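You operate a simulated robot arm through the tools that you are given. There is no shell and no other tool. Be economical: measure what you need, move in short steps, check, and stop when the job is done.

The job below is to be done with a simulated two-armed robot. You get a single attempt, and the scene is never put back.

TASK
Pick up the ribbed slide with one hand, pass it to the other hand and put it on the table beside the yellow tray stack. Set down upright: ribbed slide.

The check looks at the end state, three seconds after you hand in, the way a careful person would. Anything else that was tipped, shoved, dropped, spilled or broken makes it a failure.

THE ROBOT
Two 7-joint arms with two-finger parallel grippers on one trunk, on a base that drives. Base frame: it is fixed to the floor where the robot stands at the start and does not move with it; the origin is under the middle of the robot, x ahead of it, y to its left, z up; the surface under the hand at the start is at about z = 800. Lengths are in mm, angles in rad, forces in N, time in s.
The left shoulder is at the start at [60, 189, 1178], the right one opposite. With the tool pointing down near the work surface each hand reaches from about 100 to 640 mm from the robot's upright axis, wherever it stands, measured 20 degrees to its own side. Places, roughly: table beside the yellow tray stack (20x32 cm) [880, 900, 800]. Payload 3.43 kg a hand.
The tool frame of a hand sits at the grasp point between the pads (the TCP): z along the fingers, y along the line on which they close. The tips reach 30 mm beyond it. Largest opening 94 mm; finger width 28, thickness 10; the body of the gripper, 50 by 96 mm, starts 55 mm behind the TCP.
Orientation is told as [roll, pitch, yaw] about the base's x, y, z axes, in that order, counted from this pose: with the fingers straight down and closing along the base's y, the tool's x points along the base's -x, its y along +y and its z along -z.

THE INTERFACE
- The arms move only by the tool move_arm. It takes "left_increments", "right_increments" or both (then of equal length, played together; a hand with none holds still); each is a list of rows, each a list of 3 entries, a list of its own where there are three numbers: the shift along the tool's x, y, z in units of 25 mm (1.0 is 25 mm), then the turn, a rotation vector about the tool's x, y, z in units of 5 degrees (1.0 is 5 degrees), then the closure in counts, from 0 (fully open) to 255 (shut). In form: [[[x, y, z], [wx, wy, wz], claw], ...]. A call has 1 to 20 rows; each row shifts and turns the commanded pose from where the row before left it, along the tool's axes as they then stand. A call with a number of a shift or a turn outside -1 to 1 is refused whole. Rows are played at 5 a second. More than 50 mm and 0.15 rad between two rows, or a gripper value outside its range, and nothing of the call is played. A pose out of reach is approached as far as the arm can. The call stops where the force on the tool passes 40 N (or 10 N more than at its start, if that is more) or the arm is blocked; 0.2 s more then pass. Each finger travels about 153 mm/s and halts on what it meets, pressing with about 22 N; the grip force reading is that of the motor and also rises with nothing between the fingers. The clock runs only during rows and for 0.2 s after the last one: add rows that do not move to give the fingers time. It gives the time, the measured TCP pose, the force on the tool (base axes), the opening and the grip force at its end, in the units of the frame above (readings bear some noise), with the torque about the TCP (base axes, N m) and any sound that the robot's microphone picked up, and new pictures: "pictures" is both (left out), scene, wrist or none (wrist: the cameras of the hands that moved).
- Cameras (640 x 400 px; columns grow to the right, rows downward): "scene" is now at [0.6, -9.8, 1710.8]; the picture's right is [-0.16, -0.99, 0.00], its down [-0.88, 0.14, -0.46] and it looks along [0.46, -0.07, -0.89] (base axes); focal length 252 px, centre (320, 200). "left" rides on the left gripper at [76, -14, -102] in its tool frame; the picture's right is [0.18, 0.98, 0.00], its down [-0.75, 0.14, -0.64] and it looks along [-0.63, 0.12, 0.77] (tool axes); focal length 243 px, centre (320, 200). "right" rides on the right gripper at [76, 14, -103] in its tool frame; the picture's right is [-0.18, 0.98, 0.00], its down [-0.75, -0.14, -0.64] and it looks along [-0.63, -0.12, 0.77] (tool axes); focal length 243 px, centre (320, 200). There is no depth. A picture from a camera that has moved, and an enlarged one, comes with that camera's place and axes in the base frame and with its lens.
- slide_trunk(by): slides the trunk up (or, below 0, down) by that many mm; the arms and the scene camera ride with it, the base frame stays. It gives what a move gives, with no picture.
- base_move(legs): drives the robot by 1 to 6 legs, each [ahead, left, turn to the left] in mm, mm and rad, along the robot's own axes; the way and the turn of a leg run together, so that a leg with both is an arc; at most 1500 mm and 3.142 rad a leg. The arms and the cameras ride along, it lands a little off, and it stops where it bumps. It gives what a move gives, and a new picture of the scene camera.
- pan_tilt(pan, tilt): turns the head with the scene camera to pan (to the left, within 1.501 rad either way) and tilt (down, from -0.506 to 1.204), counted from straight ahead of the robot. It gives what a move gives, and a new picture of the scene camera.
- enlarge(camera, box): a new picture of the part [left, top, right, bottom] of that camera's present view, enlarged. It takes no simulated time.
- hand_in(): hands the job in; it is judged then, once.

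Go step by step. Nothing tells you exact positions but the pictures and the camera data: compare them with the known pose of the tool, close in by small moves and look again before you grip or let go. The budget is 120 turns and 260 pictures, counting those below and the enlarged ones. Unless the task says otherwise, let go and move clear before handing in, and close with one line.

The tools are called after ">>>" by a JSON object that holds its "method" and its "body". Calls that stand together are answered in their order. move_arm: Moves the arms, as the interface text tells. Its arguments: {"type":"object","properties":{"left_increments":{"type":"array"},"right_increments":{"type":"array"},"pictures":{"type":"string","enum":["both","scene","wrist","none"]}},"required":[]} The other tools are called the same way: slide_trunk (by) slides the trunk up or down; base_move (legs) drives the base; pan_tilt (pan, tilt) turns the head that bears the scene camera; enlarge (camera, box) takes an enlarged picture of a part of a camera's view; hand_in () hands the job in.

At the start:

```text
t: 0.0
left_tool_pos: [474.6, 188.6, 1048.9]
left_tcp_rot: [0.0, -0.001, 0.002]
left_wrist_force: [0.8, 0.6, 0.0]
left_wrist_torque: [0.0, 0.02, 0.0]
left_grip_width: 94.2
left_grip_force: 0.1
right_tool_pos: [308.1, -164.7, 1128.1]
right_tcp_rot: [0.0, -0.001, -0.001]
right_wrist_force: [1.0, -0.4, 0.0]
right_wrist_torque: [0.02, -0.04, 0.02]
right_grip_width: 94.1
right_grip_force: 0.0
trunk travel left (down, up): [-850.0, 140.0]
robot x, y, heading: [0.1, 1.7, -0.002]
head pan, tilt: [-0.159, 1.091]
```

scene: 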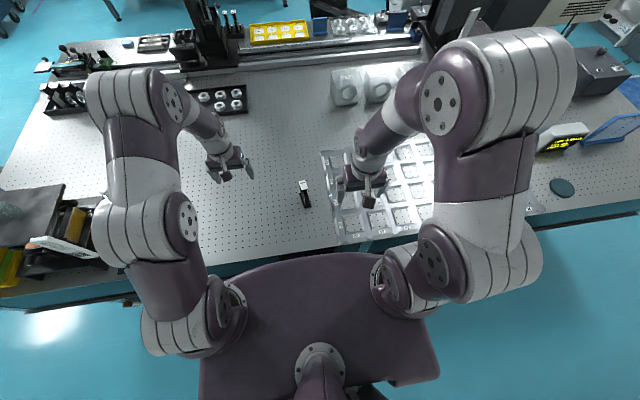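
right: 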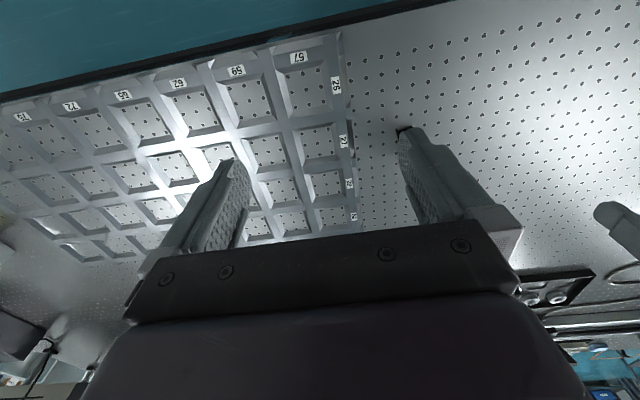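
left: 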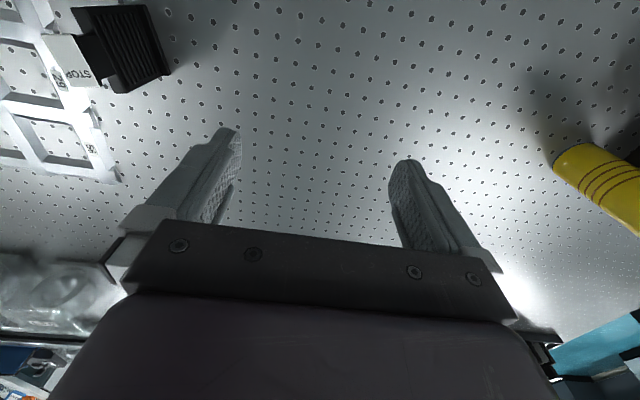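

I see a black ribbed piece with a white "STOP" end on the table near the middle, which is probably the slide. I'll enlarge it and look left for the yellow tray stack.

>>> {"method": "enlarge", "body": {"camera": "scene", "box": [265, 160, 345, 220]}}

>>> {"method": "enlarge", "body": {"camera": "left", "box": [0, 0, 240, 150]}}

>>> {"method": "pan_tilt", "body": {"pan": 0.75, "tilt": 0.75}}

```text
6.67 times, centred on (305, 190) of scene
camera zoom: at [0.6, -9.8, 1710.8], right [-0.16, -0.99, 0.0], down [-0.88, 0.14, -0.46], along [0.46, -0.07, -0.89], focal length 1678 px, centre (420, 267)
```

zoom: 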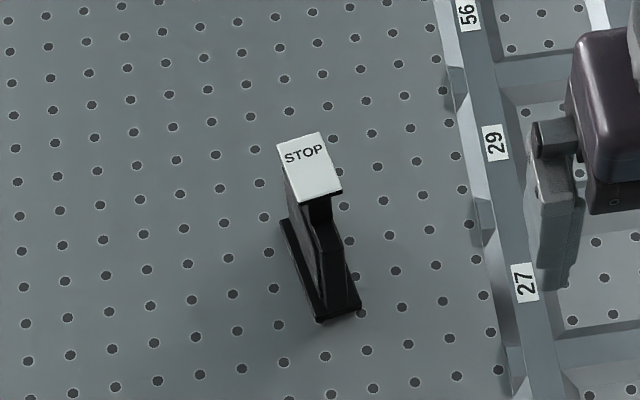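

```text
2.67 times, centred on (120, 75) of left
camera zoom: at [399.0, 172.8, 1150.9], right [-0.18, 0.98, 0.0], down [0.75, 0.14, 0.64], along [0.63, 0.12, -0.77], focal length 647 px, centre (853, 533)
```

zoom: 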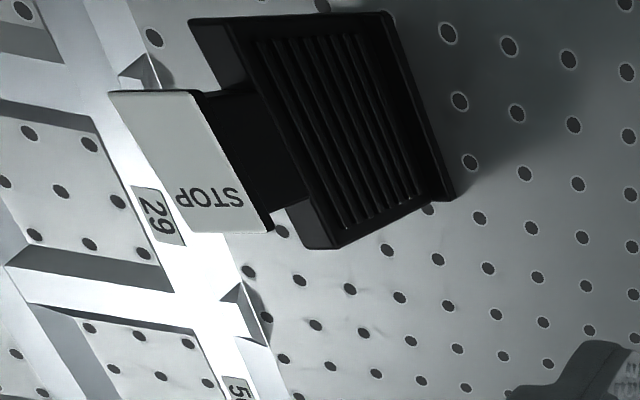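

```text
t: 1.2
left_tool_pos: [476.2, 187.8, 1049.6]
left_tcp_rot: [-0.001, 0.0, -0.002]
left_wrist_force: [0.4, 0.1, -0.2]
left_wrist_torque: [-0.01, -0.01, 0.01]
left_grip_width: 94.0
left_grip_force: 0.1
right_tool_pos: [308.1, -164.5, 1127.6]
right_tcp_rot: [-0.001, 0.001, 0.001]
right_wrist_force: [0.1, -0.2, -0.9]
right_wrist_torque: [-0.03, -0.01, 0.01]
right_grip_width: 94.1
right_grip_force: 0.0
trunk travel left (down, up): [-850.0, 140.0]
robot x, y, heading: [-0.8, -3.2, 0.0]
head pan, tilt: [0.75, 0.75]
camera scene: at [-1.7, 56.8, 1736.0], right [0.68, -0.73, 0.0], down [-0.5, -0.46, -0.73], along [0.54, 0.5, -0.68], focal length 252 px, centre (320, 200)
```

scene: 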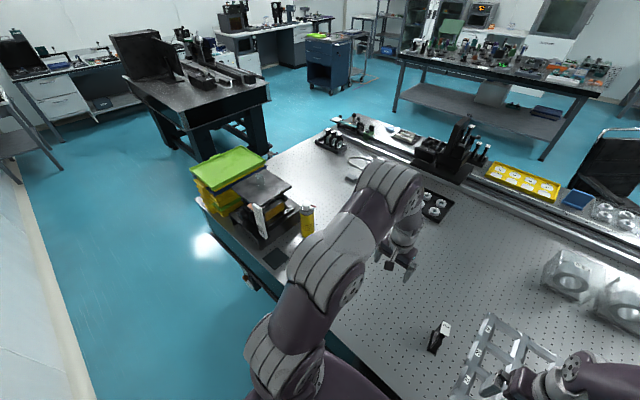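

The slide stands upright, centred near (478, -26). Its foot is about 72 x 27 mm, turned about 0.19 rad, and its STOP plate is at z of about 917. I'll bring the right hand above it and look with both cameras.

>>> {"method": "move_arm", "body": {"right_increments": [[[-0.85, 0.69, 0.59], [0, 0, 0], 0], [[-0.85, 0.69, 0.59], [0, 0, 0], 0], [[-0.85, 0.69, 0.59], [0, 0, 0], 0], [[-0.85, 0.69, 0.59], [0, 0, 0], 0], [[-0.85, 0.69, 0.59], [0, 0, 0], 0], [[-0.85, 0.69, 0.59], [0, 0, 0], 0], [[-0.85, 0.69, 0.59], [0, 0, 0], 0], [[-0.85, 0.69, 0.59], [0, 0, 0], 0], [[0, 0, 0], [0, 0, -0.73], 0], [[0, 0, 0], [0, 0, -0.73], 0], [[0, 0, 0], [0, 0, -0.73], 0]], "pictures": "wrist"}}

>>> {"method": "pan_tilt", "body": {"pan": 0.0, "tilt": 1.0}}

>>> {"method": "enlarge", "body": {"camera": "left", "box": [0, 0, 240, 150]}}

```text
t: 3.6
left_tool_pos: [475.4, 188.9, 1048.0]
left_tcp_rot: [-0.001, 0.0, 0.0]
left_wrist_force: [0.7, -0.4, 0.4]
left_wrist_torque: [0.05, 0.0, 0.01]
left_grip_width: 93.8
left_grip_force: 0.1
right_tool_pos: [478.5, -25.9, 1009.1]
right_tcp_rot: [0.0, 0.0, 0.192]
right_wrist_force: [0.1, 0.7, 0.1]
right_wrist_torque: [0.01, -0.02, -0.02]
right_grip_width: 93.7
right_grip_force: 0.1
trunk travel left (down, up): [-850.0, 140.0]
robot x, y, heading: [-1.1, 0.1, -0.002]
head pan, tilt: [0.75, 0.75]
camera right: at [401.8, -27.9, 1112.1], right [-0.01, 1.0, 0.0], down [0.77, 0.01, 0.64], along [0.64, 0.0, -0.77], focal length 243 px, centre (320, 200)
```

right: 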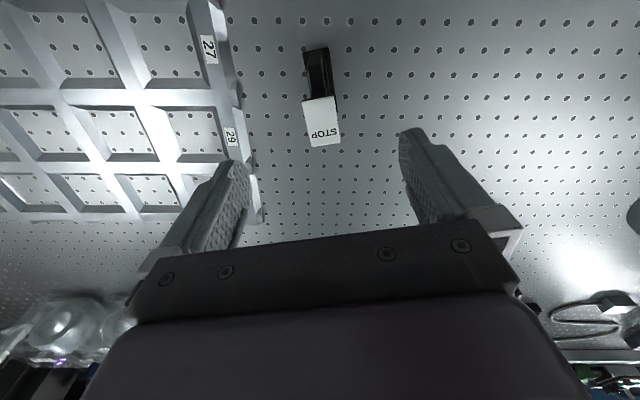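

```text
t: 4.7
left_tool_pos: [474.7, 188.5, 1048.3]
left_tcp_rot: [0.0, 0.001, 0.001]
left_wrist_force: [0.0, 0.3, 0.3]
left_wrist_torque: [-0.01, -0.03, -0.03]
left_grip_width: 94.3
left_grip_force: 0.0
right_tool_pos: [477.6, -26.3, 1010.7]
right_tcp_rot: [0.0, 0.0, 0.19]
right_wrist_force: [0.4, -0.1, -0.1]
right_wrist_torque: [0.02, 0.02, -0.01]
right_grip_width: 93.8
right_grip_force: 0.0
trunk travel left (down, up): [-850.0, 140.0]
robot x, y, heading: [-2.8, 2.3, 0.001]
head pan, tilt: [0.0, 1.0]
camera scene: at [7.5, 0.5, 1716.9], right [0.0, -1.0, 0.0], down [-0.84, 0.0, -0.54], along [0.54, 0.0, -0.84], focal length 252 px, centre (320, 200)
```

scene: 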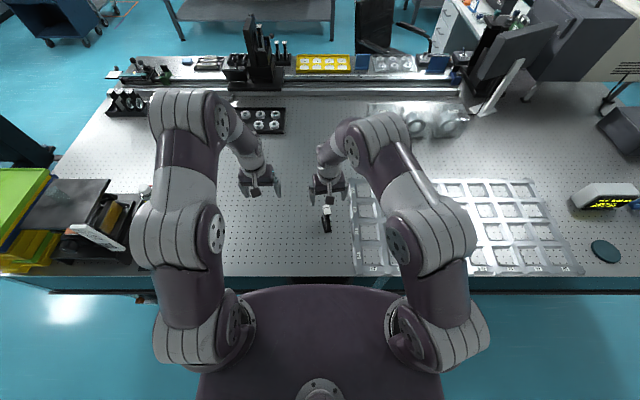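

```text
2.67 times, centred on (120, 75) of left
camera zoom: at [399.1, 172.9, 1150.9], right [-0.18, 0.98, 0.0], down [0.75, 0.14, 0.64], along [0.63, 0.12, -0.77], focal length 647 px, centre (853, 533)
```

zoom: 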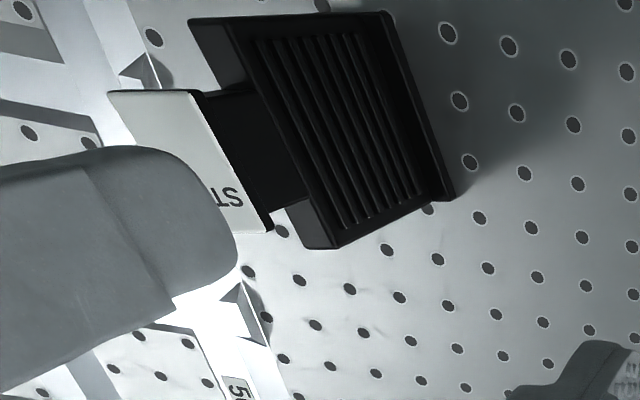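

The hand is centred over the slide's width. I plan to grip the ribbed body toward its near end, which leaves the far end free for the left hand. I'll go down with open fingers first.

>>> {"method": "move_arm", "body": {"right_increments": [[[0.32, 0, 0.44], [0, 0, 0], 0], [[0.32, 0, 0.44], [0, 0, 0], 0], [[0, 0, 0.88], [0, 0, 0], 0], [[0, 0, 0.88], [0, 0, 0], 0], [[0, 0, 0.88], [0, 0, 0], 0], [[0, 0, 0.88], [0, 0, 0], 0], [[0, 0, 0.88], [0, 0, 0], 0], [[0, 0, 0], [0, 0, 0], 0]], "pictures": "wrist"}}

>>> {"method": "enlarge", "body": {"camera": "left", "box": [0, 0, 240, 150]}}

>>> {"method": "enlarge", "body": {"camera": "scene", "box": [280, 170, 376, 230]}}

```text
t: 6.5
left_tool_pos: [475.5, 188.9, 1048.0]
left_tcp_rot: [0.0, 0.0, 0.0]
left_wrist_force: [0.3, 0.5, 1.1]
left_wrist_torque: [-0.01, 0.03, 0.02]
left_grip_width: 94.2
left_grip_force: 0.1
right_tool_pos: [462.0, -30.4, 878.5]
right_tcp_rot: [0.0, 0.0, 0.19]
right_wrist_force: [0.1, 0.6, -0.1]
right_wrist_torque: [0.0, -0.03, 0.0]
right_grip_width: 94.2
right_grip_force: 0.1
trunk travel left (down, up): [-850.0, 140.0]
robot x, y, heading: [-0.2, 2.5, -0.003]
head pan, tilt: [0.0, 1.0]
camera right: at [385.8, -31.2, 980.1], right [-0.01, 1.0, 0.0], down [0.77, 0.0, 0.64], along [0.64, 0.0, -0.77], focal length 243 px, centre (320, 200)
```

right: 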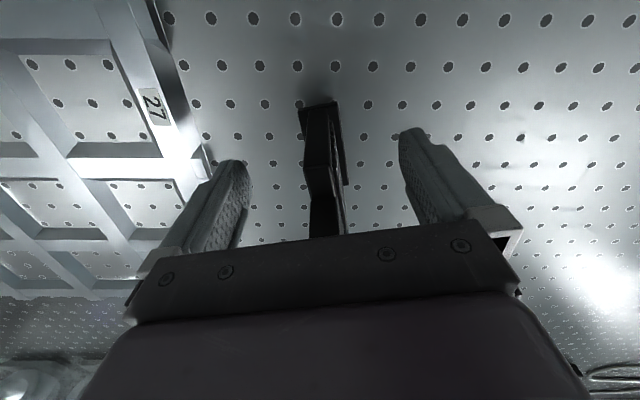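

```text
2.67 times, centred on (120, 75) of left
camera zoom: at [398.8, 172.8, 1151.0], right [-0.18, 0.98, 0.0], down [0.75, 0.14, 0.64], along [0.63, 0.12, -0.77], focal length 647 px, centre (853, 533)
```

zoom: 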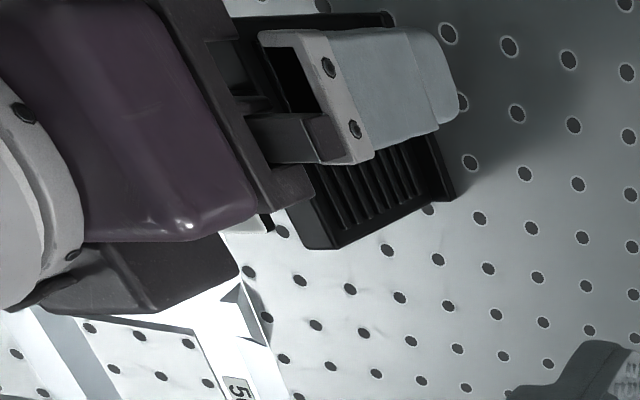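

```text
6.67 times, centred on (328, 200) of scene
camera zoom: at [7.0, 0.3, 1716.9], right [0.0, -1.0, 0.0], down [-0.84, 0.0, -0.54], along [0.54, 0.0, -0.84], focal length 1678 px, centre (267, 200)
```

zoom: 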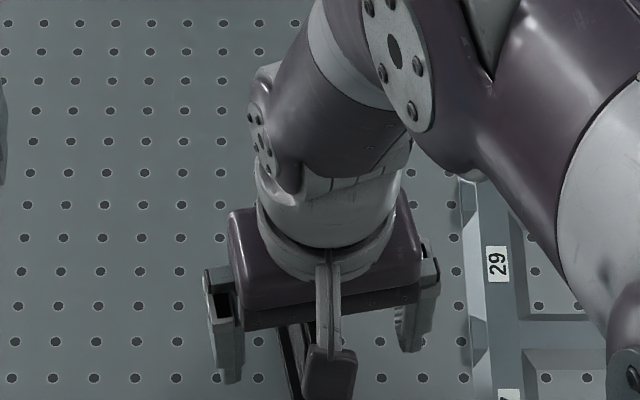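

The fingers straddle the body cleanly. I'll shift 1.5 mm left and close.

>>> {"method": "move_arm", "body": {"right_increments": [[[0, 0.06, 0], [0, 0, 0], 80], [[0, 0, 0], [0, 0, 0], 150], [[0, 0, 0], [0, 0, 0], 200], [[0, 0, 0], [0, 0, 0], 255], [[0, 0, 0], [0, 0, 0], 255], [[0, 0, 0], [0, 0, 0], 255]], "pictures": "wrist"}}

>>> {"method": "enlarge", "body": {"camera": "left", "box": [0, 0, 240, 150]}}

```text
t: 7.9
left_tool_pos: [475.7, 187.5, 1049.9]
left_tcp_rot: [0.001, 0.0, 0.0]
left_wrist_force: [0.5, 0.2, 0.2]
left_wrist_torque: [0.0, -0.04, -0.04]
left_grip_width: 94.2
left_grip_force: 0.1
right_tool_pos: [462.8, -30.1, 876.3]
right_tcp_rot: [0.001, 0.0, 0.193]
right_wrist_force: [0.2, 0.2, 0.5]
right_wrist_torque: [0.0, -0.03, 0.02]
right_grip_width: 29.7
right_grip_force: 22.0
trunk travel left (down, up): [-850.0, 140.0]
robot x, y, heading: [0.5, 0.6, 0.001]
head pan, tilt: [0.0, 1.0]
camera right: at [385.6, -30.0, 980.2], right [-0.01, 1.0, 0.0], down [0.77, 0.0, 0.64], along [0.64, 0.0, -0.77], focal length 243 px, centre (320, 200)
```

right: 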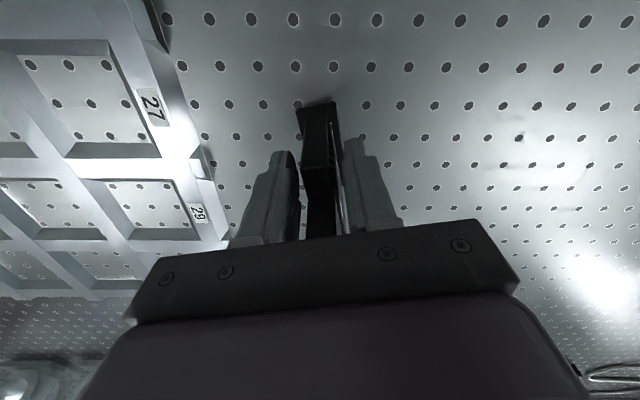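

```text
2.67 times, centred on (120, 75) of left
camera zoom: at [399.0, 172.9, 1150.9], right [-0.18, 0.98, 0.0], down [0.75, 0.14, 0.64], along [0.63, 0.12, -0.77], focal length 647 px, centre (853, 533)
```

zoom: 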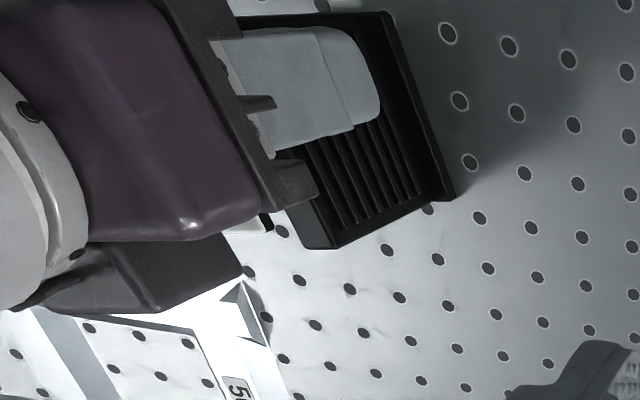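

The grip holds at 29.7 mm and 22 N. I'll lift straight up and move the left hand outward for room.

>>> {"method": "move_arm", "body": {"right_increments": [[[0, 0, -0.4], [0, 0, 0], 255], [[0, 0, -0.9], [0, 0, 0], 255], [[0, 0, -0.9], [0, 0, 0], 255], [[0, 0, -0.9], [0, 0, 0], 255], [[0, 0, -0.9], [0, 0, 0], 255], [[0, 0, -0.9], [0, 0, 0], 255], [[0, 0, -0.9], [0, 0, 0], 255], [[0, 0, -0.9], [0, 0, 0], 255]], "left_increments": [[[0, 0, 0], [0, 0, 0], 0], [[0, 0, 0], [0, 0, 0], 0], [[0, 0.9, 0], [0, 0, 0], 0], [[0, 0.9, 0], [0, 0, 0], 0], [[0, 0.9, 0], [0, 0, 0], 0], [[0, 0.9, 0], [0, 0, 0], 0], [[0, 0, 0], [0, 0, 0], 0], [[0, 0, 0], [0, 0, 0], 0]], "pictures": "both"}}

```text
t: 9.7
left_tool_pos: [475.6, 278.3, 1049.5]
left_tcp_rot: [0.001, 0.001, -0.001]
left_wrist_force: [0.1, -0.6, 0.4]
left_wrist_torque: [0.04, 0.01, -0.01]
left_grip_width: 94.1
left_grip_force: 0.0
right_tool_pos: [460.7, -29.3, 1046.1]
right_tcp_rot: [0.0, 0.001, 0.188]
right_wrist_force: [0.3, -0.1, -2.0]
right_wrist_torque: [0.01, 0.03, 0.02]
right_grip_width: 29.8
right_grip_force: 21.6
trunk travel left (down, up): [-850.0, 140.0]
robot x, y, heading: [-0.1, 1.0, 0.002]
head pan, tilt: [0.0, 1.0]
camera scene: at [6.9, 0.2, 1716.8], right [0.0, -1.0, 0.0], down [-0.84, 0.0, -0.54], along [0.54, 0.0, -0.84], focal length 252 px, centre (320, 200)
camera right: at [385.2, -29.7, 1147.5], right [-0.01, 1.0, 0.0], down [0.77, 0.0, 0.64], along [0.64, 0.0, -0.77], focal length 243 px, centre (320, 200)
camera left: at [399.1, 263.2, 1151.4], right [-0.18, 0.98, 0.0], down [0.75, 0.14, 0.64], along [0.63, 0.12, -0.77], focal length 243 px, centre (320, 200)
```

scene: 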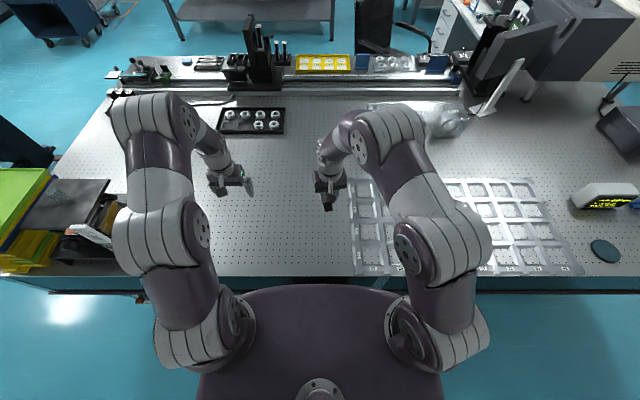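
right: 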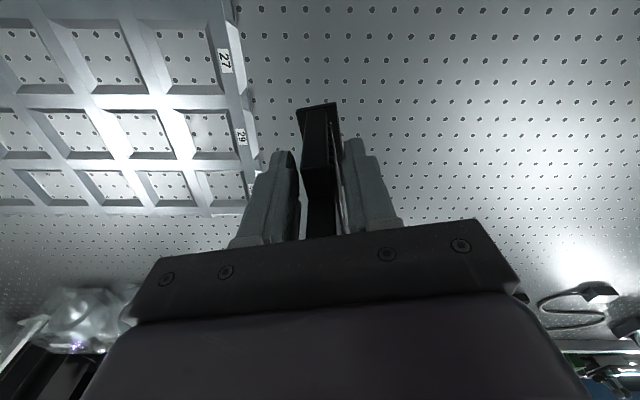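
left: 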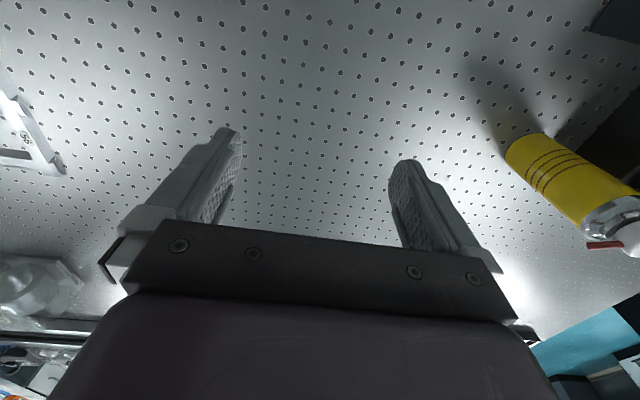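

The slide is held in the air and its weight shows in the force reading. Next I'll turn the right hand about +80° so the free end points left, and turn the left hand -90°.

>>> {"method": "move_arm", "body": {"right_increments": [[[0, 0, 0], [0, 0, -0.88], 255], [[0, 0, 0], [0, 0, -0.88], 255], [[0, 0, 0], [0, 0, -0.88], 255], [[0, 0, 0], [0, 0, -0.88], 255], [[0, 0, 0], [0, 0, -0.88], 255], [[0, 0, 0], [0, 0, -0.88], 255], [[0, 0, 0], [0, 0, -0.88], 255], [[0, 0, 0], [0, 0, -0.88], 255], [[0, 0, 0], [0, 0, -0.88], 255], [[0, 0, 0], [0, 0, -0.88], 255], [[0, 0, 0], [0, 0, -0.88], 255], [[0, 0, 0], [0, 0, -0.88], 255], [[0, 0, 0], [0, 0, -0.88], 255], [[0, 0, 0], [0, 0, -0.88], 255], [[0, 0, 0], [0, 0, -0.88], 255], [[0, 0, 0], [0, 0, -0.88], 255], [[0, 0, 0], [0, 0, -0.88], 255], [[0, 0, 0], [0, 0, -0.88], 255]], "left_increments": [[[0, 0, 0], [0, 0, 1], 0], [[0, 0, 0], [0, 0, 1], 0], [[0, 0, 0], [0, 0, 1], 0], [[0, 0, 0], [0, 0, 1], 0], [[0, 0, 0], [0, 0, 1], 0], [[0, 0, 0], [0, 0, 1], 0], [[0, 0, 0], [0, 0, 1], 0], [[0, 0, 0], [0, 0, 1], 0], [[0, 0, 0], [0, 0, 1], 0], [[0, 0, 0], [0, 0, 1], 0], [[0, 0, 0], [0, 0, 1], 0], [[0, 0, 0], [0, 0, 1], 0], [[0, 0, 0], [0, 0, 1], 0], [[0, 0, 0], [0, 0, 1], 0], [[0, 0, 0], [0, 0, 1], 0], [[0, 0, 0], [0, 0, 1], 0], [[0, 0, 0], [0, 0, 1], 0], [[0, 0, 0], [0, 0, 1], 0]], "pictures": "both"}}

```text
t: 13.5
left_tool_pos: [476.1, 278.7, 1048.9]
left_tcp_rot: [0.001, 0.0, -1.574]
left_wrist_force: [-1.0, -0.2, 0.8]
left_wrist_torque: [0.01, 0.02, 0.04]
left_grip_width: 94.2
left_grip_force: 0.1
right_tool_pos: [462.8, -28.4, 1044.3]
right_tcp_rot: [0.0, -0.001, 1.575]
right_wrist_force: [0.2, -0.3, -1.7]
right_wrist_torque: [-0.06, 0.03, 0.0]
right_grip_width: 29.9
right_grip_force: 21.8
trunk travel left (down, up): [-850.0, 140.0]
robot x, y, heading: [-3.3, -1.1, -0.003]
head pan, tilt: [0.0, 1.0]
camera scene: at [7.6, 0.4, 1716.9], right [0.0, -1.0, 0.0], down [-0.84, 0.0, -0.54], along [0.54, 0.0, -0.84], focal length 252 px, centre (320, 200)
camera right: at [449.3, -105.6, 1147.6], right [-0.98, 0.18, 0.0], down [0.14, 0.75, 0.64], along [0.12, 0.63, -0.77], focal length 243 px, centre (320, 200)
camera left: at [461.2, 353.5, 1150.9], right [0.98, 0.18, 0.0], down [0.14, -0.75, 0.64], along [0.12, -0.63, -0.77], focal length 243 px, centre (320, 200)
```

scene: 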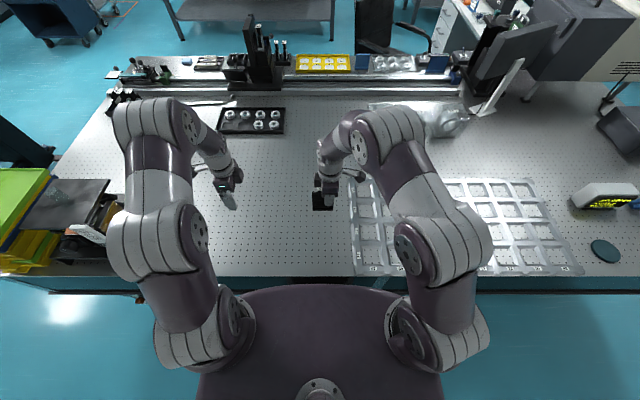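
right: 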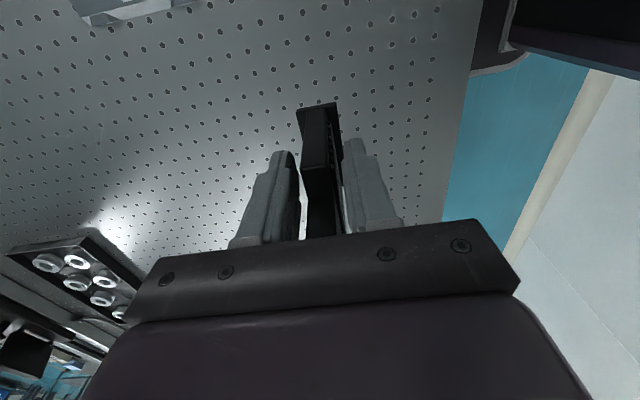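
left: 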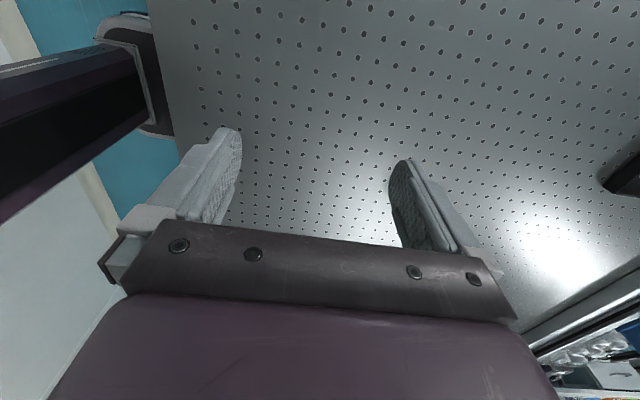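

Both hands are where I want them. I'll tilt the left hand 35° so its fingers point right and down, then bring it to a standoff in front of the slide's free end.

>>> {"method": "move_arm", "body": {"left_increments": [[[0, 0, 0], [0, -1, 0], 0], [[0, 0, 0], [0, -1, 0], 0], [[0, 0, 0], [0, -1, 0], 0], [[0, 0, 0], [0, -1, 0], 0], [[0, 0, 0], [0, -1, 0], 0], [[0, 0, 0], [0, -1, 0], 0], [[0, 0, 0], [0, -1, 0], 0], [[-0.89, -0.062, 0.271], [0, 0, 0], 0], [[-0.89, -0.062, 0.271], [0, 0, 0], 0], [[-0.89, -0.062, 0.271], [0, 0, 0], 0], [[-0.89, -0.062, 0.271], [0, 0, 0], 0], [[-0.89, -0.062, 0.271], [0, 0, 0], 0], [[-0.89, -0.062, 0.271], [0, 0, 0], 0], [[-0.89, -0.062, 0.271], [0, 0, 0], 0], [[-0.89, -0.062, 0.271], [0, 0, 0], 0], [[-0.89, -0.062, 0.271], [0, 0, 0], 0], [[0, 0, 0], [0, 0, 0], 0]], "pictures": "both"}}

>>> {"method": "enlarge", "body": {"camera": "scene", "box": [230, 130, 390, 230]}}

```text
t: 17.1
left_tool_pos: [452.1, 71.8, 1107.6]
left_tcp_rot: [-0.002, -0.611, -1.573]
left_wrist_force: [0.8, -0.2, 0.7]
left_wrist_torque: [-0.03, 0.02, -0.01]
left_grip_width: 94.1
left_grip_force: 0.1
left hand out of reach, approached as far as the arm can: row 7
right_tool_pos: [461.2, -28.5, 1045.4]
right_tcp_rot: [0.0, -0.001, 1.574]
right_wrist_force: [0.3, -0.3, -1.8]
right_wrist_torque: [-0.04, 0.0, -0.03]
right_grip_width: 29.7
right_grip_force: 21.8
trunk travel left (down, up): [-850.0, 140.0]
robot x, y, heading: [0.2, 0.2, -0.001]
head pan, tilt: [0.0, 1.0]
camera scene: at [7.8, 0.9, 1716.9], right [0.0, -1.0, 0.0], down [-0.84, 0.0, -0.54], along [0.54, 0.0, -0.84], focal length 252 px, centre (320, 200)
camera left: at [437.7, 192.3, 1146.4], right [0.98, 0.15, -0.11], down [0.14, -0.25, 0.96], along [0.12, -0.96, -0.27], focal length 243 px, centre (320, 200)
```

scene: 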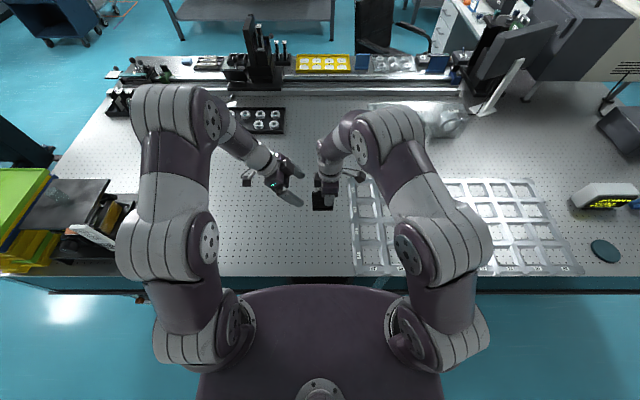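
left: 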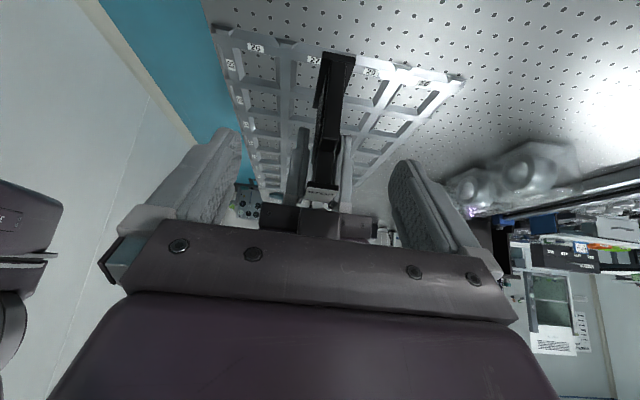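

```text
4.00 times, centred on (310, 180) of scene
camera zoom: at [7.8, 0.9, 1716.9], right [0.0, -1.0, 0.0], down [-0.84, 0.0, -0.54], along [0.54, 0.0, -0.84], focal length 1007 px, centre (360, 280)
```

zoom: 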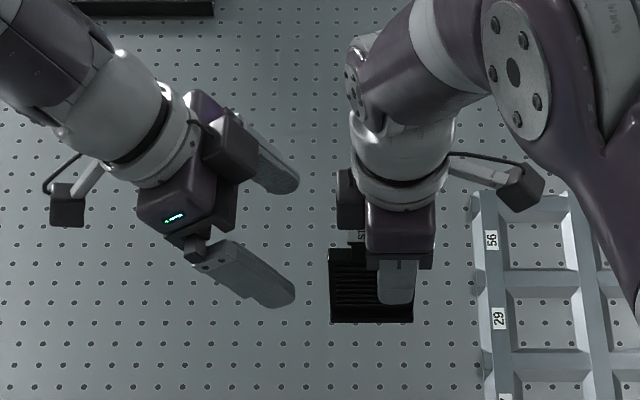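

The slide's free end sits where I calculated, at x of about 461. I'll centre the left hand on it and advance along its fingers, then look before the last part.

>>> {"method": "move_arm", "body": {"left_increments": [[[0.1, 0.38, 0], [0, 0, 0], 0], [[0, 0, 0.9], [0, 0, 0], 0], [[0, 0, 0.9], [0, 0, 0], 0], [[0, 0, 0.9], [0, 0, 0], 0], [[0, 0, 0], [0, 0, 0], 0]], "pictures": "both"}}

>>> {"method": "enlarge", "body": {"camera": "scene", "box": [260, 150, 388, 230]}}

```text
t: 18.3
left_tool_pos: [461.2, 35.6, 1051.8]
left_tcp_rot: [0.0, -0.611, -1.569]
left_wrist_force: [0.2, 0.2, 1.1]
left_wrist_torque: [0.0, -0.01, -0.02]
left_grip_width: 93.9
left_grip_force: 0.1
right_tool_pos: [462.8, -28.9, 1045.0]
right_tcp_rot: [-0.001, -0.001, 1.573]
right_wrist_force: [0.6, 0.2, -2.3]
right_wrist_torque: [-0.04, 0.01, 0.02]
right_grip_width: 29.7
right_grip_force: 22.5
trunk travel left (down, up): [-850.0, 140.0]
robot x, y, heading: [1.5, -0.0, -0.0]
head pan, tilt: [0.0, 1.0]
camera scene: at [7.4, 0.6, 1716.9], right [0.0, -1.0, 0.0], down [-0.84, 0.0, -0.54], along [0.54, 0.0, -0.84], focal length 252 px, centre (320, 200)
camera left: at [447.1, 155.9, 1090.6], right [0.98, 0.15, -0.11], down [0.14, -0.25, 0.96], along [0.12, -0.96, -0.27], focal length 243 px, centre (320, 200)
```

scene: 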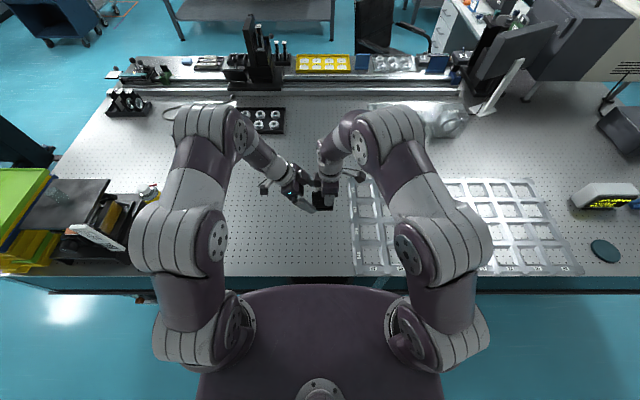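
left: 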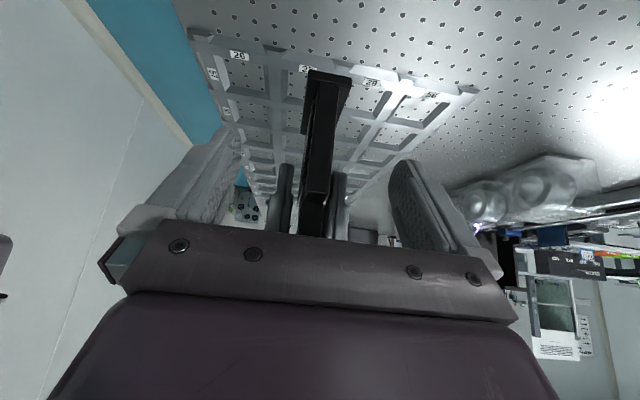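

```text
5.00 times, centred on (324, 190) of scene
camera zoom: at [7.4, 0.6, 1716.9], right [0.0, -1.0, 0.0], down [-0.84, 0.0, -0.54], along [0.54, 0.0, -0.84], focal length 1258 px, centre (300, 250)
```

zoom: 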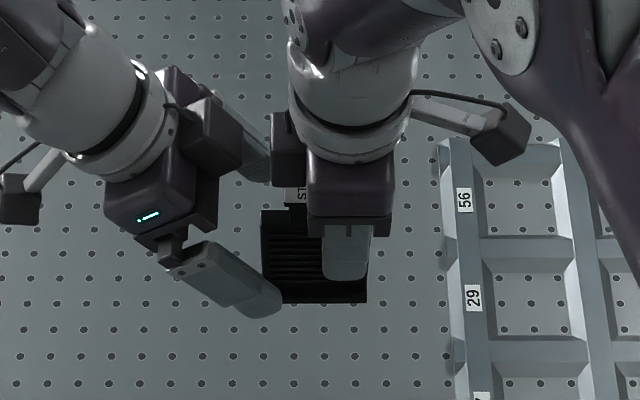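

The fingers are around the end with clearance everywhere. I'll advance the last 34 mm.

>>> {"method": "move_arm", "body": {"left_increments": [[[0, 0, 0.68], [0, 0, 0], 0], [[0, 0, 0.68], [0, 0, 0], 0], [[0, 0, 0], [0, 0, 0], 0]], "pictures": "wrist"}}

>>> {"method": "enlarge", "body": {"camera": "scene", "box": [276, 160, 372, 220]}}

>>> {"method": "enlarge", "body": {"camera": "right", "box": [200, 60, 440, 260]}}

```text
t: 19.1
left_tool_pos: [461.4, 15.8, 1023.6]
left_tcp_rot: [-0.001, -0.612, -1.572]
left_wrist_force: [-0.1, 7.6, -0.8]
left_wrist_torque: [-0.66, 0.02, 0.01]
left_grip_width: 94.1
left_grip_force: 0.1
right_tool_pos: [462.1, -28.4, 1045.0]
right_tcp_rot: [-0.001, 0.001, 1.573]
right_wrist_force: [0.3, -8.3, -1.0]
right_wrist_torque: [0.48, -0.01, -0.05]
right_grip_width: 29.9
right_grip_force: 22.4
trunk travel left (down, up): [-850.0, 140.0]
robot x, y, heading: [-3.0, 1.4, -0.003]
head pan, tilt: [0.0, 1.0]
camera left: at [446.9, 136.9, 1063.5], right [0.98, 0.15, -0.11], down [0.14, -0.25, 0.96], along [0.12, -0.96, -0.27], focal length 243 px, centre (320, 200)
```

left: 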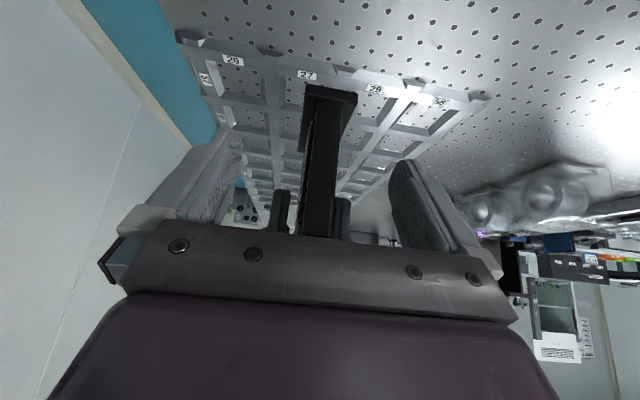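

```text
6.67 times, centred on (324, 190) of scene
camera zoom: at [7.4, 0.6, 1716.9], right [0.0, -1.0, 0.0], down [-0.84, 0.0, -0.54], along [0.54, 0.0, -0.84], focal length 1678 px, centre (293, 267)
```

zoom: 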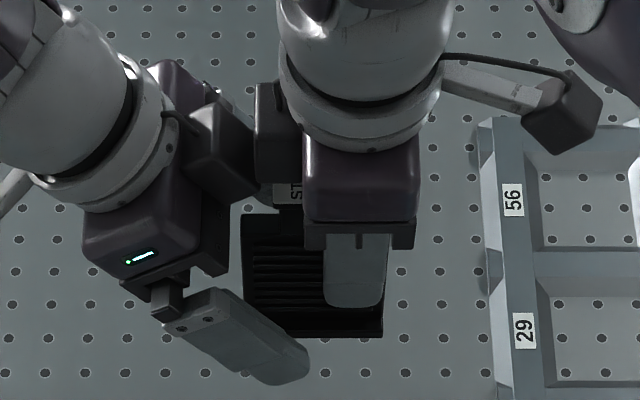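

```text
2.00 times, centred on (320, 160) of right
camera zoom: at [449.0, -105.7, 1147.6], right [-0.98, 0.18, 0.0], down [0.14, 0.75, 0.64], along [0.12, 0.63, -0.77], focal length 485 px, centre (320, 280)
```

zoom: 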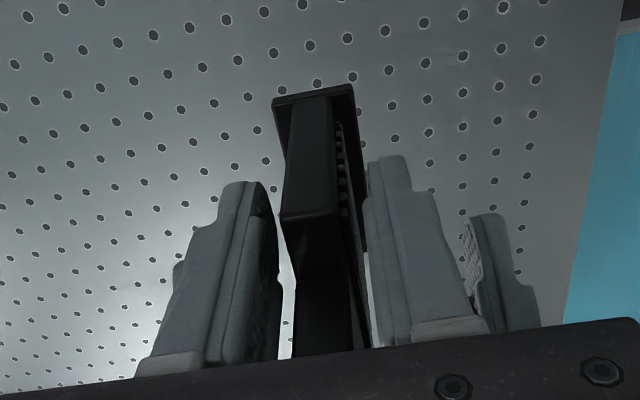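

There's a 7.6 N side force, and the torques put it about 1105 mm high, so the gripper housings are brushing each other rather than the slide. I'll back off a little and come in about 9 mm lower.

>>> {"method": "move_arm", "body": {"left_increments": [[[0, 0, -0.4], [0, 0, 0], 0], [[0.32, 0, 0], [0, 0, 0], 0], [[0, 0, 0.5], [0, 0, 0], 0], [[0, 0, 0], [0, 0, 0], 0]], "pictures": "wrist"}}

>>> {"method": "enlarge", "body": {"camera": "scene", "box": [276, 160, 372, 220]}}

```text
t: 20.1
left_tool_pos: [460.8, 21.5, 1016.7]
left_tcp_rot: [-0.001, -0.612, -1.571]
left_wrist_force: [0.4, 0.7, -0.4]
left_wrist_torque: [0.01, 0.02, 0.0]
left_grip_width: 94.1
left_grip_force: 0.1
right_tool_pos: [462.2, -29.1, 1045.0]
right_tcp_rot: [0.001, 0.0, 1.573]
right_wrist_force: [-1.3, -0.7, -2.5]
right_wrist_torque: [-0.03, 0.02, 0.02]
right_grip_width: 30.0
right_grip_force: 21.4
trunk travel left (down, up): [-850.0, 140.0]
robot x, y, heading: [1.4, 1.2, -0.0]
head pan, tilt: [0.0, 1.0]
camera left: at [446.8, 141.6, 1056.5], right [0.98, 0.15, -0.11], down [0.14, -0.25, 0.96], along [0.12, -0.96, -0.27], focal length 243 px, centre (320, 200)
```

left: 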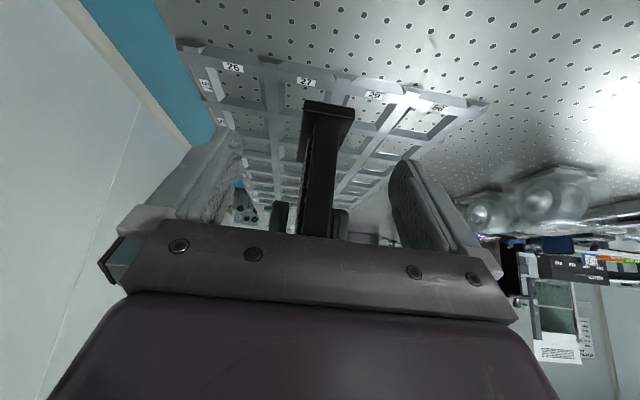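

```text
6.67 times, centred on (324, 190) of scene
camera zoom: at [7.3, 0.5, 1716.9], right [0.0, -1.0, 0.0], down [-0.84, 0.0, -0.54], along [0.54, 0.0, -0.84], focal length 1678 px, centre (293, 267)
```

zoom: 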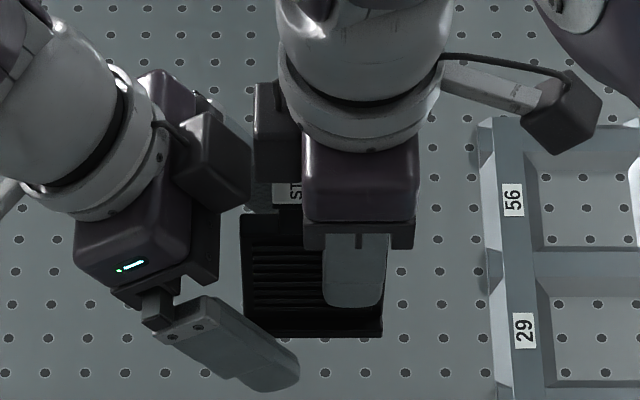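

The contact is gone. I'll go 5 mm deeper and close the left fingers on the slide.

>>> {"method": "move_arm", "body": {"left_increments": [[[0, 0.03, 0.2], [0, 0, 0], 0], [[0, 0, 0], [0, 0, 0], 80], [[0, 0, 0], [0, 0, 0], 130], [[0, 0, 0], [0, 0, 0], 160], [[0, 0, 0], [0, 0, 0], 190], [[0, 0, 0], [0, 0, 0], 255], [[0, 0, 0], [0, 0, 0], 255], [[0, 0, 0], [0, 0, 0], 255]], "pictures": "wrist"}}

>>> {"method": "enlarge", "body": {"camera": "scene", "box": [276, 160, 372, 220]}}

>>> {"method": "enlarge", "body": {"camera": "right", "box": [200, 60, 440, 260]}}

```text
t: 21.9
left_tool_pos: [461.4, 19.3, 1011.9]
left_tcp_rot: [0.0, -0.611, -1.571]
left_wrist_force: [-2.5, 0.2, 0.1]
left_wrist_torque: [-0.01, -0.15, -0.09]
left_grip_width: 18.1
left_grip_force: 21.8
right_tool_pos: [461.8, -27.5, 1045.0]
right_tcp_rot: [-0.001, -0.001, 1.573]
right_wrist_force: [1.5, -0.8, -2.9]
right_wrist_torque: [-0.06, 0.14, 0.0]
right_grip_width: 29.9
right_grip_force: 22.3
trunk travel left (down, up): [-850.0, 140.0]
robot x, y, heading: [0.3, 0.2, -0.001]
head pan, tilt: [0.0, 1.0]
camera left: at [448.1, 138.7, 1052.1], right [0.98, 0.15, -0.11], down [0.14, -0.25, 0.96], along [0.12, -0.96, -0.27], focal length 243 px, centre (320, 200)
```

left: 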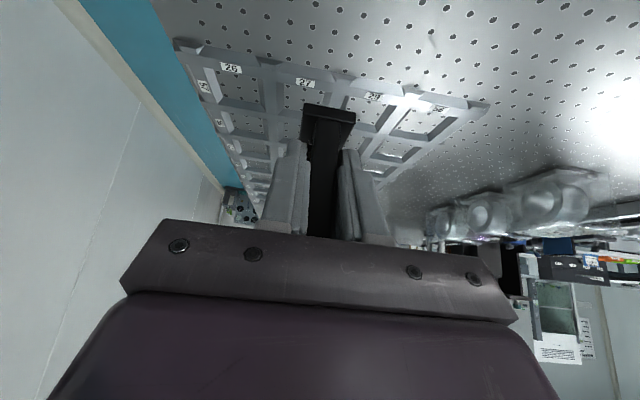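

```text
6.67 times, centred on (324, 190) of scene
camera zoom: at [7.6, 0.4, 1716.9], right [0.0, -1.0, 0.0], down [-0.84, 0.0, -0.54], along [0.54, 0.0, -0.84], focal length 1678 px, centre (293, 267)
```

zoom: 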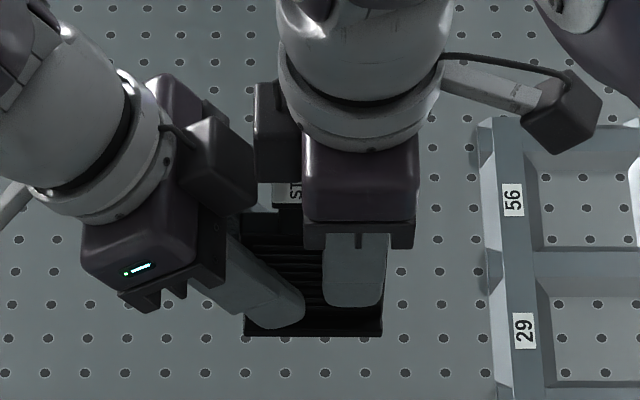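

```text
2.00 times, centred on (320, 160) of right
camera zoom: at [449.3, -105.6, 1147.6], right [-0.98, 0.18, 0.0], down [0.14, 0.75, 0.64], along [0.12, 0.63, -0.77], focal length 485 px, centre (320, 280)
```

zoom: 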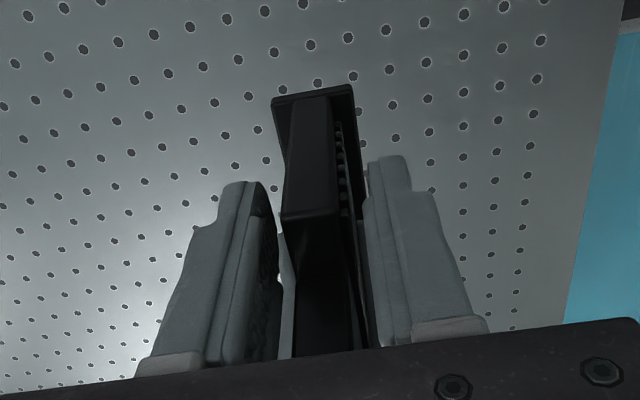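

The left hand holds the body at 18.1 mm and 22 N. I'll open the right hand, ease it right by 15 mm, raise it and see whether the slide stays put.

>>> {"method": "move_arm", "body": {"right_increments": [[[0, 0, 0], [0, 0, 0], 160], [[0, 0, 0], [0, 0, 0], 80], [[0, 0, 0], [0, 0, 0], 0], [[0, 0, 0], [0, 0, 0], 0], [[0.6, 0, 0], [0, 0, 0], 0], [[0, 0, -0.8], [0, 0, 0], 0], [[0, 0, -0.9], [0, 0, 0], 0], [[0, 0, -0.9], [0, 0, 0], 0], [[0, 0, -0.9], [0, 0, 0], 0]], "left_increments": [[[0, 0, 0], [0, 0, 0], 255], [[0, 0, 0], [0, 0, 0], 255], [[0, 0, 0], [0, 0, 0], 255], [[0, 0, 0], [0, 0, 0], 255], [[0, 0, 0], [0, 0, 0], 255], [[0, 0, 0], [0, 0, 0], 255], [[0, 0, 0], [0, 0, 0], 255], [[0, 0, 0], [0, 0, 0], 255], [[0, 0, 0], [0, 0, 0], 255]], "pictures": "both"}}

>>> {"method": "enlarge", "body": {"camera": "scene", "box": [276, 160, 372, 220]}}

```text
t: 23.9
left_tool_pos: [462.0, 17.5, 1011.1]
left_tcp_rot: [-0.001, -0.611, -1.572]
left_wrist_force: [0.0, 0.4, 0.0]
left_wrist_torque: [0.08, 0.02, 0.01]
left_grip_width: 18.0
left_grip_force: 22.4
right_tool_pos: [461.9, -43.3, 1133.0]
right_tcp_rot: [0.001, -0.001, 1.573]
right_wrist_force: [0.0, -0.2, 0.4]
right_wrist_torque: [-0.02, 0.01, 0.01]
right_grip_width: 93.9
right_grip_force: 0.0
trunk travel left (down, up): [-850.0, 140.0]
robot x, y, heading: [-2.7, 0.6, 0.004]
head pan, tilt: [0.0, 1.0]
camera scene: at [6.9, 0.5, 1716.8], right [0.0, -1.0, 0.0], down [-0.84, 0.0, -0.54], along [0.54, 0.0, -0.84], focal length 252 px, centre (320, 200)
camera right: at [449.3, -119.9, 1236.0], right [-0.98, 0.18, 0.0], down [0.14, 0.75, 0.64], along [0.12, 0.63, -0.77], focal length 243 px, centre (320, 200)
camera left: at [447.7, 138.8, 1052.3], right [0.98, 0.15, -0.11], down [0.14, -0.25, 0.96], along [0.12, -0.96, -0.27], focal length 243 px, centre (320, 200)
```

scene: 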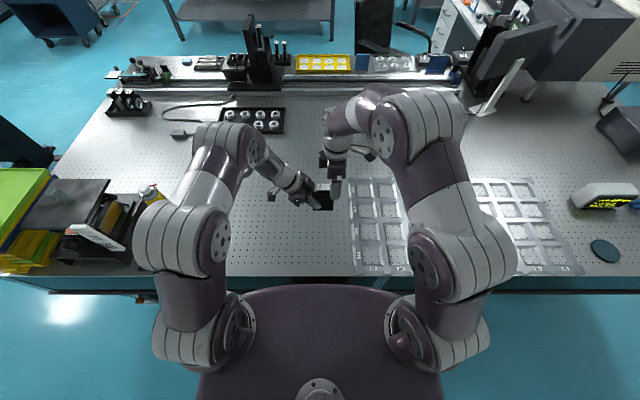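
right: 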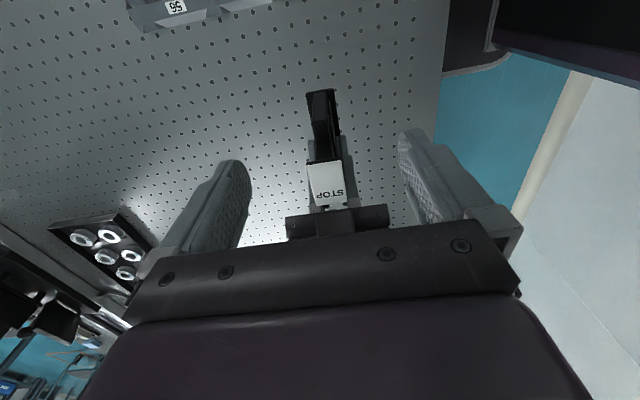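
left: 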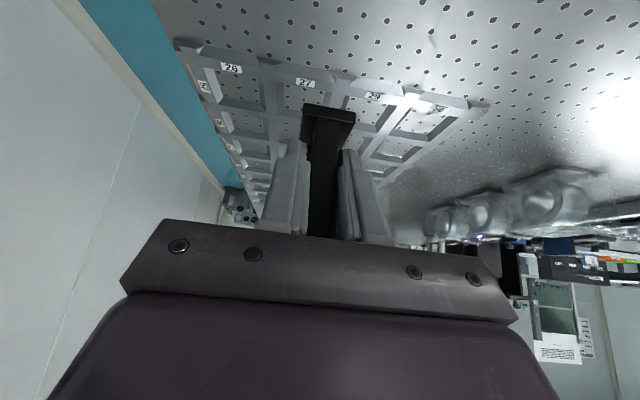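

```text
6.67 times, centred on (324, 190) of scene
camera zoom: at [6.9, 0.5, 1716.8], right [0.0, -1.0, 0.0], down [-0.84, 0.0, -0.54], along [0.54, 0.0, -0.84], focal length 1678 px, centre (293, 267)
```

zoom: 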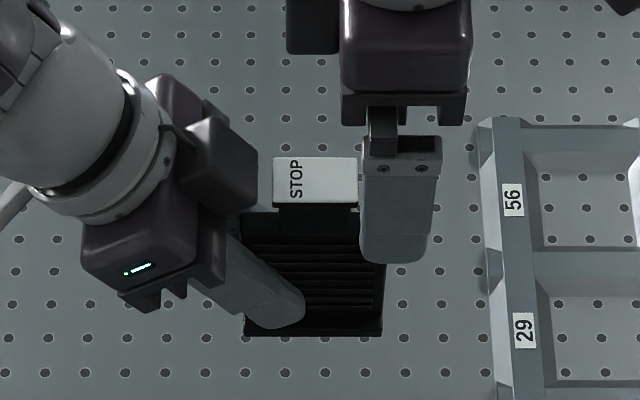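

The handover worked: the left hand alone holds the slide, still level. I'll tuck the right hand away, draw the left hand back and up, and look at the left end of the table.

>>> {"method": "move_arm", "body": {"right_increments": [[[0.8, 0, -0.2], [0, 0, 0], 0], [[0.8, 0, -0.2], [0, 0, 0], 0], [[0.8, 0, 0], [0, 0, 0.9], 0], [[0.8, 0, 0], [0, 0, 0.9], 0], [[0.8, 0, 0], [0, 0, 0.9], 0], [[0.6, -0.7, 0], [0, 0, 0.9], 0], [[0.6, -0.7, 0], [0, 0, 0.9], 0], [[0.6, -0.7, 0], [0, 0, 0.9], 0], [[0.6, -0.7, 0], [0, 0, 0.9], 0]], "left_increments": [[[0, 0, 0], [0, 0, 0], 255], [[0, 0, 0], [0, 0, 0], 255], [[-0.37, -0.2, -0.53], [0, 0, 0], 255], [[-0.37, -0.2, -0.53], [0, 0, 0], 255], [[-0.37, -0.2, -0.53], [0, 0, 0], 255], [[-0.37, -0.2, -0.53], [0, 0, 0], 255], [[0, 0, 0], [0, 0, 0], 255], [[0, 0, 0], [0, 0, 0], 255], [[0, 0, 0], [0, 0, 0], 255]], "pictures": "none"}}

>>> {"method": "pan_tilt", "body": {"pan": 0.8, "tilt": 0.7}}

>>> {"method": "enlarge", "body": {"camera": "scene", "box": [160, 90, 480, 290]}}

```text
t: 25.9
left_tool_pos: [443.0, 17.2, 1077.3]
left_tcp_rot: [0.0, -0.609, -1.571]
left_wrist_force: [-0.2, -0.2, -1.8]
left_wrist_torque: [0.06, 0.01, 0.04]
left_grip_width: 18.2
left_grip_force: 22.0
right_tool_pos: [502.0, -224.5, 1142.6]
right_tcp_rot: [0.001, 0.0, 1.024]
right_wrist_force: [0.1, -0.4, 0.2]
right_wrist_torque: [0.01, -0.03, -0.01]
right_grip_width: 94.1
right_grip_force: 0.0
trunk travel left (down, up): [-850.0, 140.0]
robot x, y, heading: [-0.1, -1.7, 0.002]
head pan, tilt: [0.0, 1.0]
```

```text
t: 27.0
left_tool_pos: [442.9, 18.8, 1076.8]
left_tcp_rot: [0.0, -0.612, -1.573]
left_wrist_force: [0.0, -0.7, -3.6]
left_wrist_torque: [0.05, 0.01, 0.02]
left_grip_width: 18.0
left_grip_force: 22.1
right_tool_pos: [501.8, -223.3, 1144.0]
right_tcp_rot: [0.002, 0.0, 1.024]
right_wrist_force: [0.1, -0.3, 0.2]
right_wrist_torque: [-0.01, -0.03, 0.01]
right_grip_width: 94.1
right_grip_force: 0.2
trunk travel left (down, up): [-850.0, 140.0]
robot x, y, heading: [-1.4, 3.0, -0.003]
head pan, tilt: [0.799, 0.7]
camera scene: at [-2.7, 60.9, 1740.2], right [0.72, -0.7, 0.0], down [-0.45, -0.46, -0.76], along [0.53, 0.55, -0.64], focal length 252 px, centre (320, 200)
```

scene: 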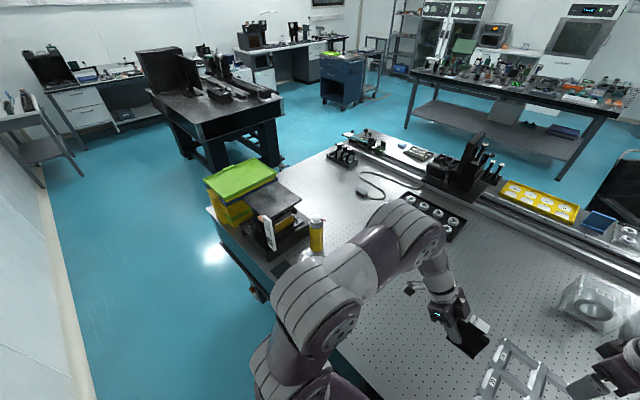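

```text
2.00 times, centred on (320, 190) of scene
camera zoom: at [-2.7, 60.9, 1740.2], right [0.72, -0.7, 0.0], down [-0.45, -0.46, -0.76], along [0.53, 0.55, -0.64], focal length 503 px, centre (320, 220)
```

zoom: 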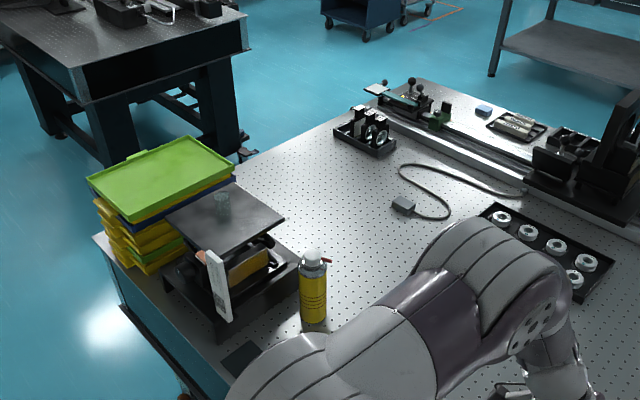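

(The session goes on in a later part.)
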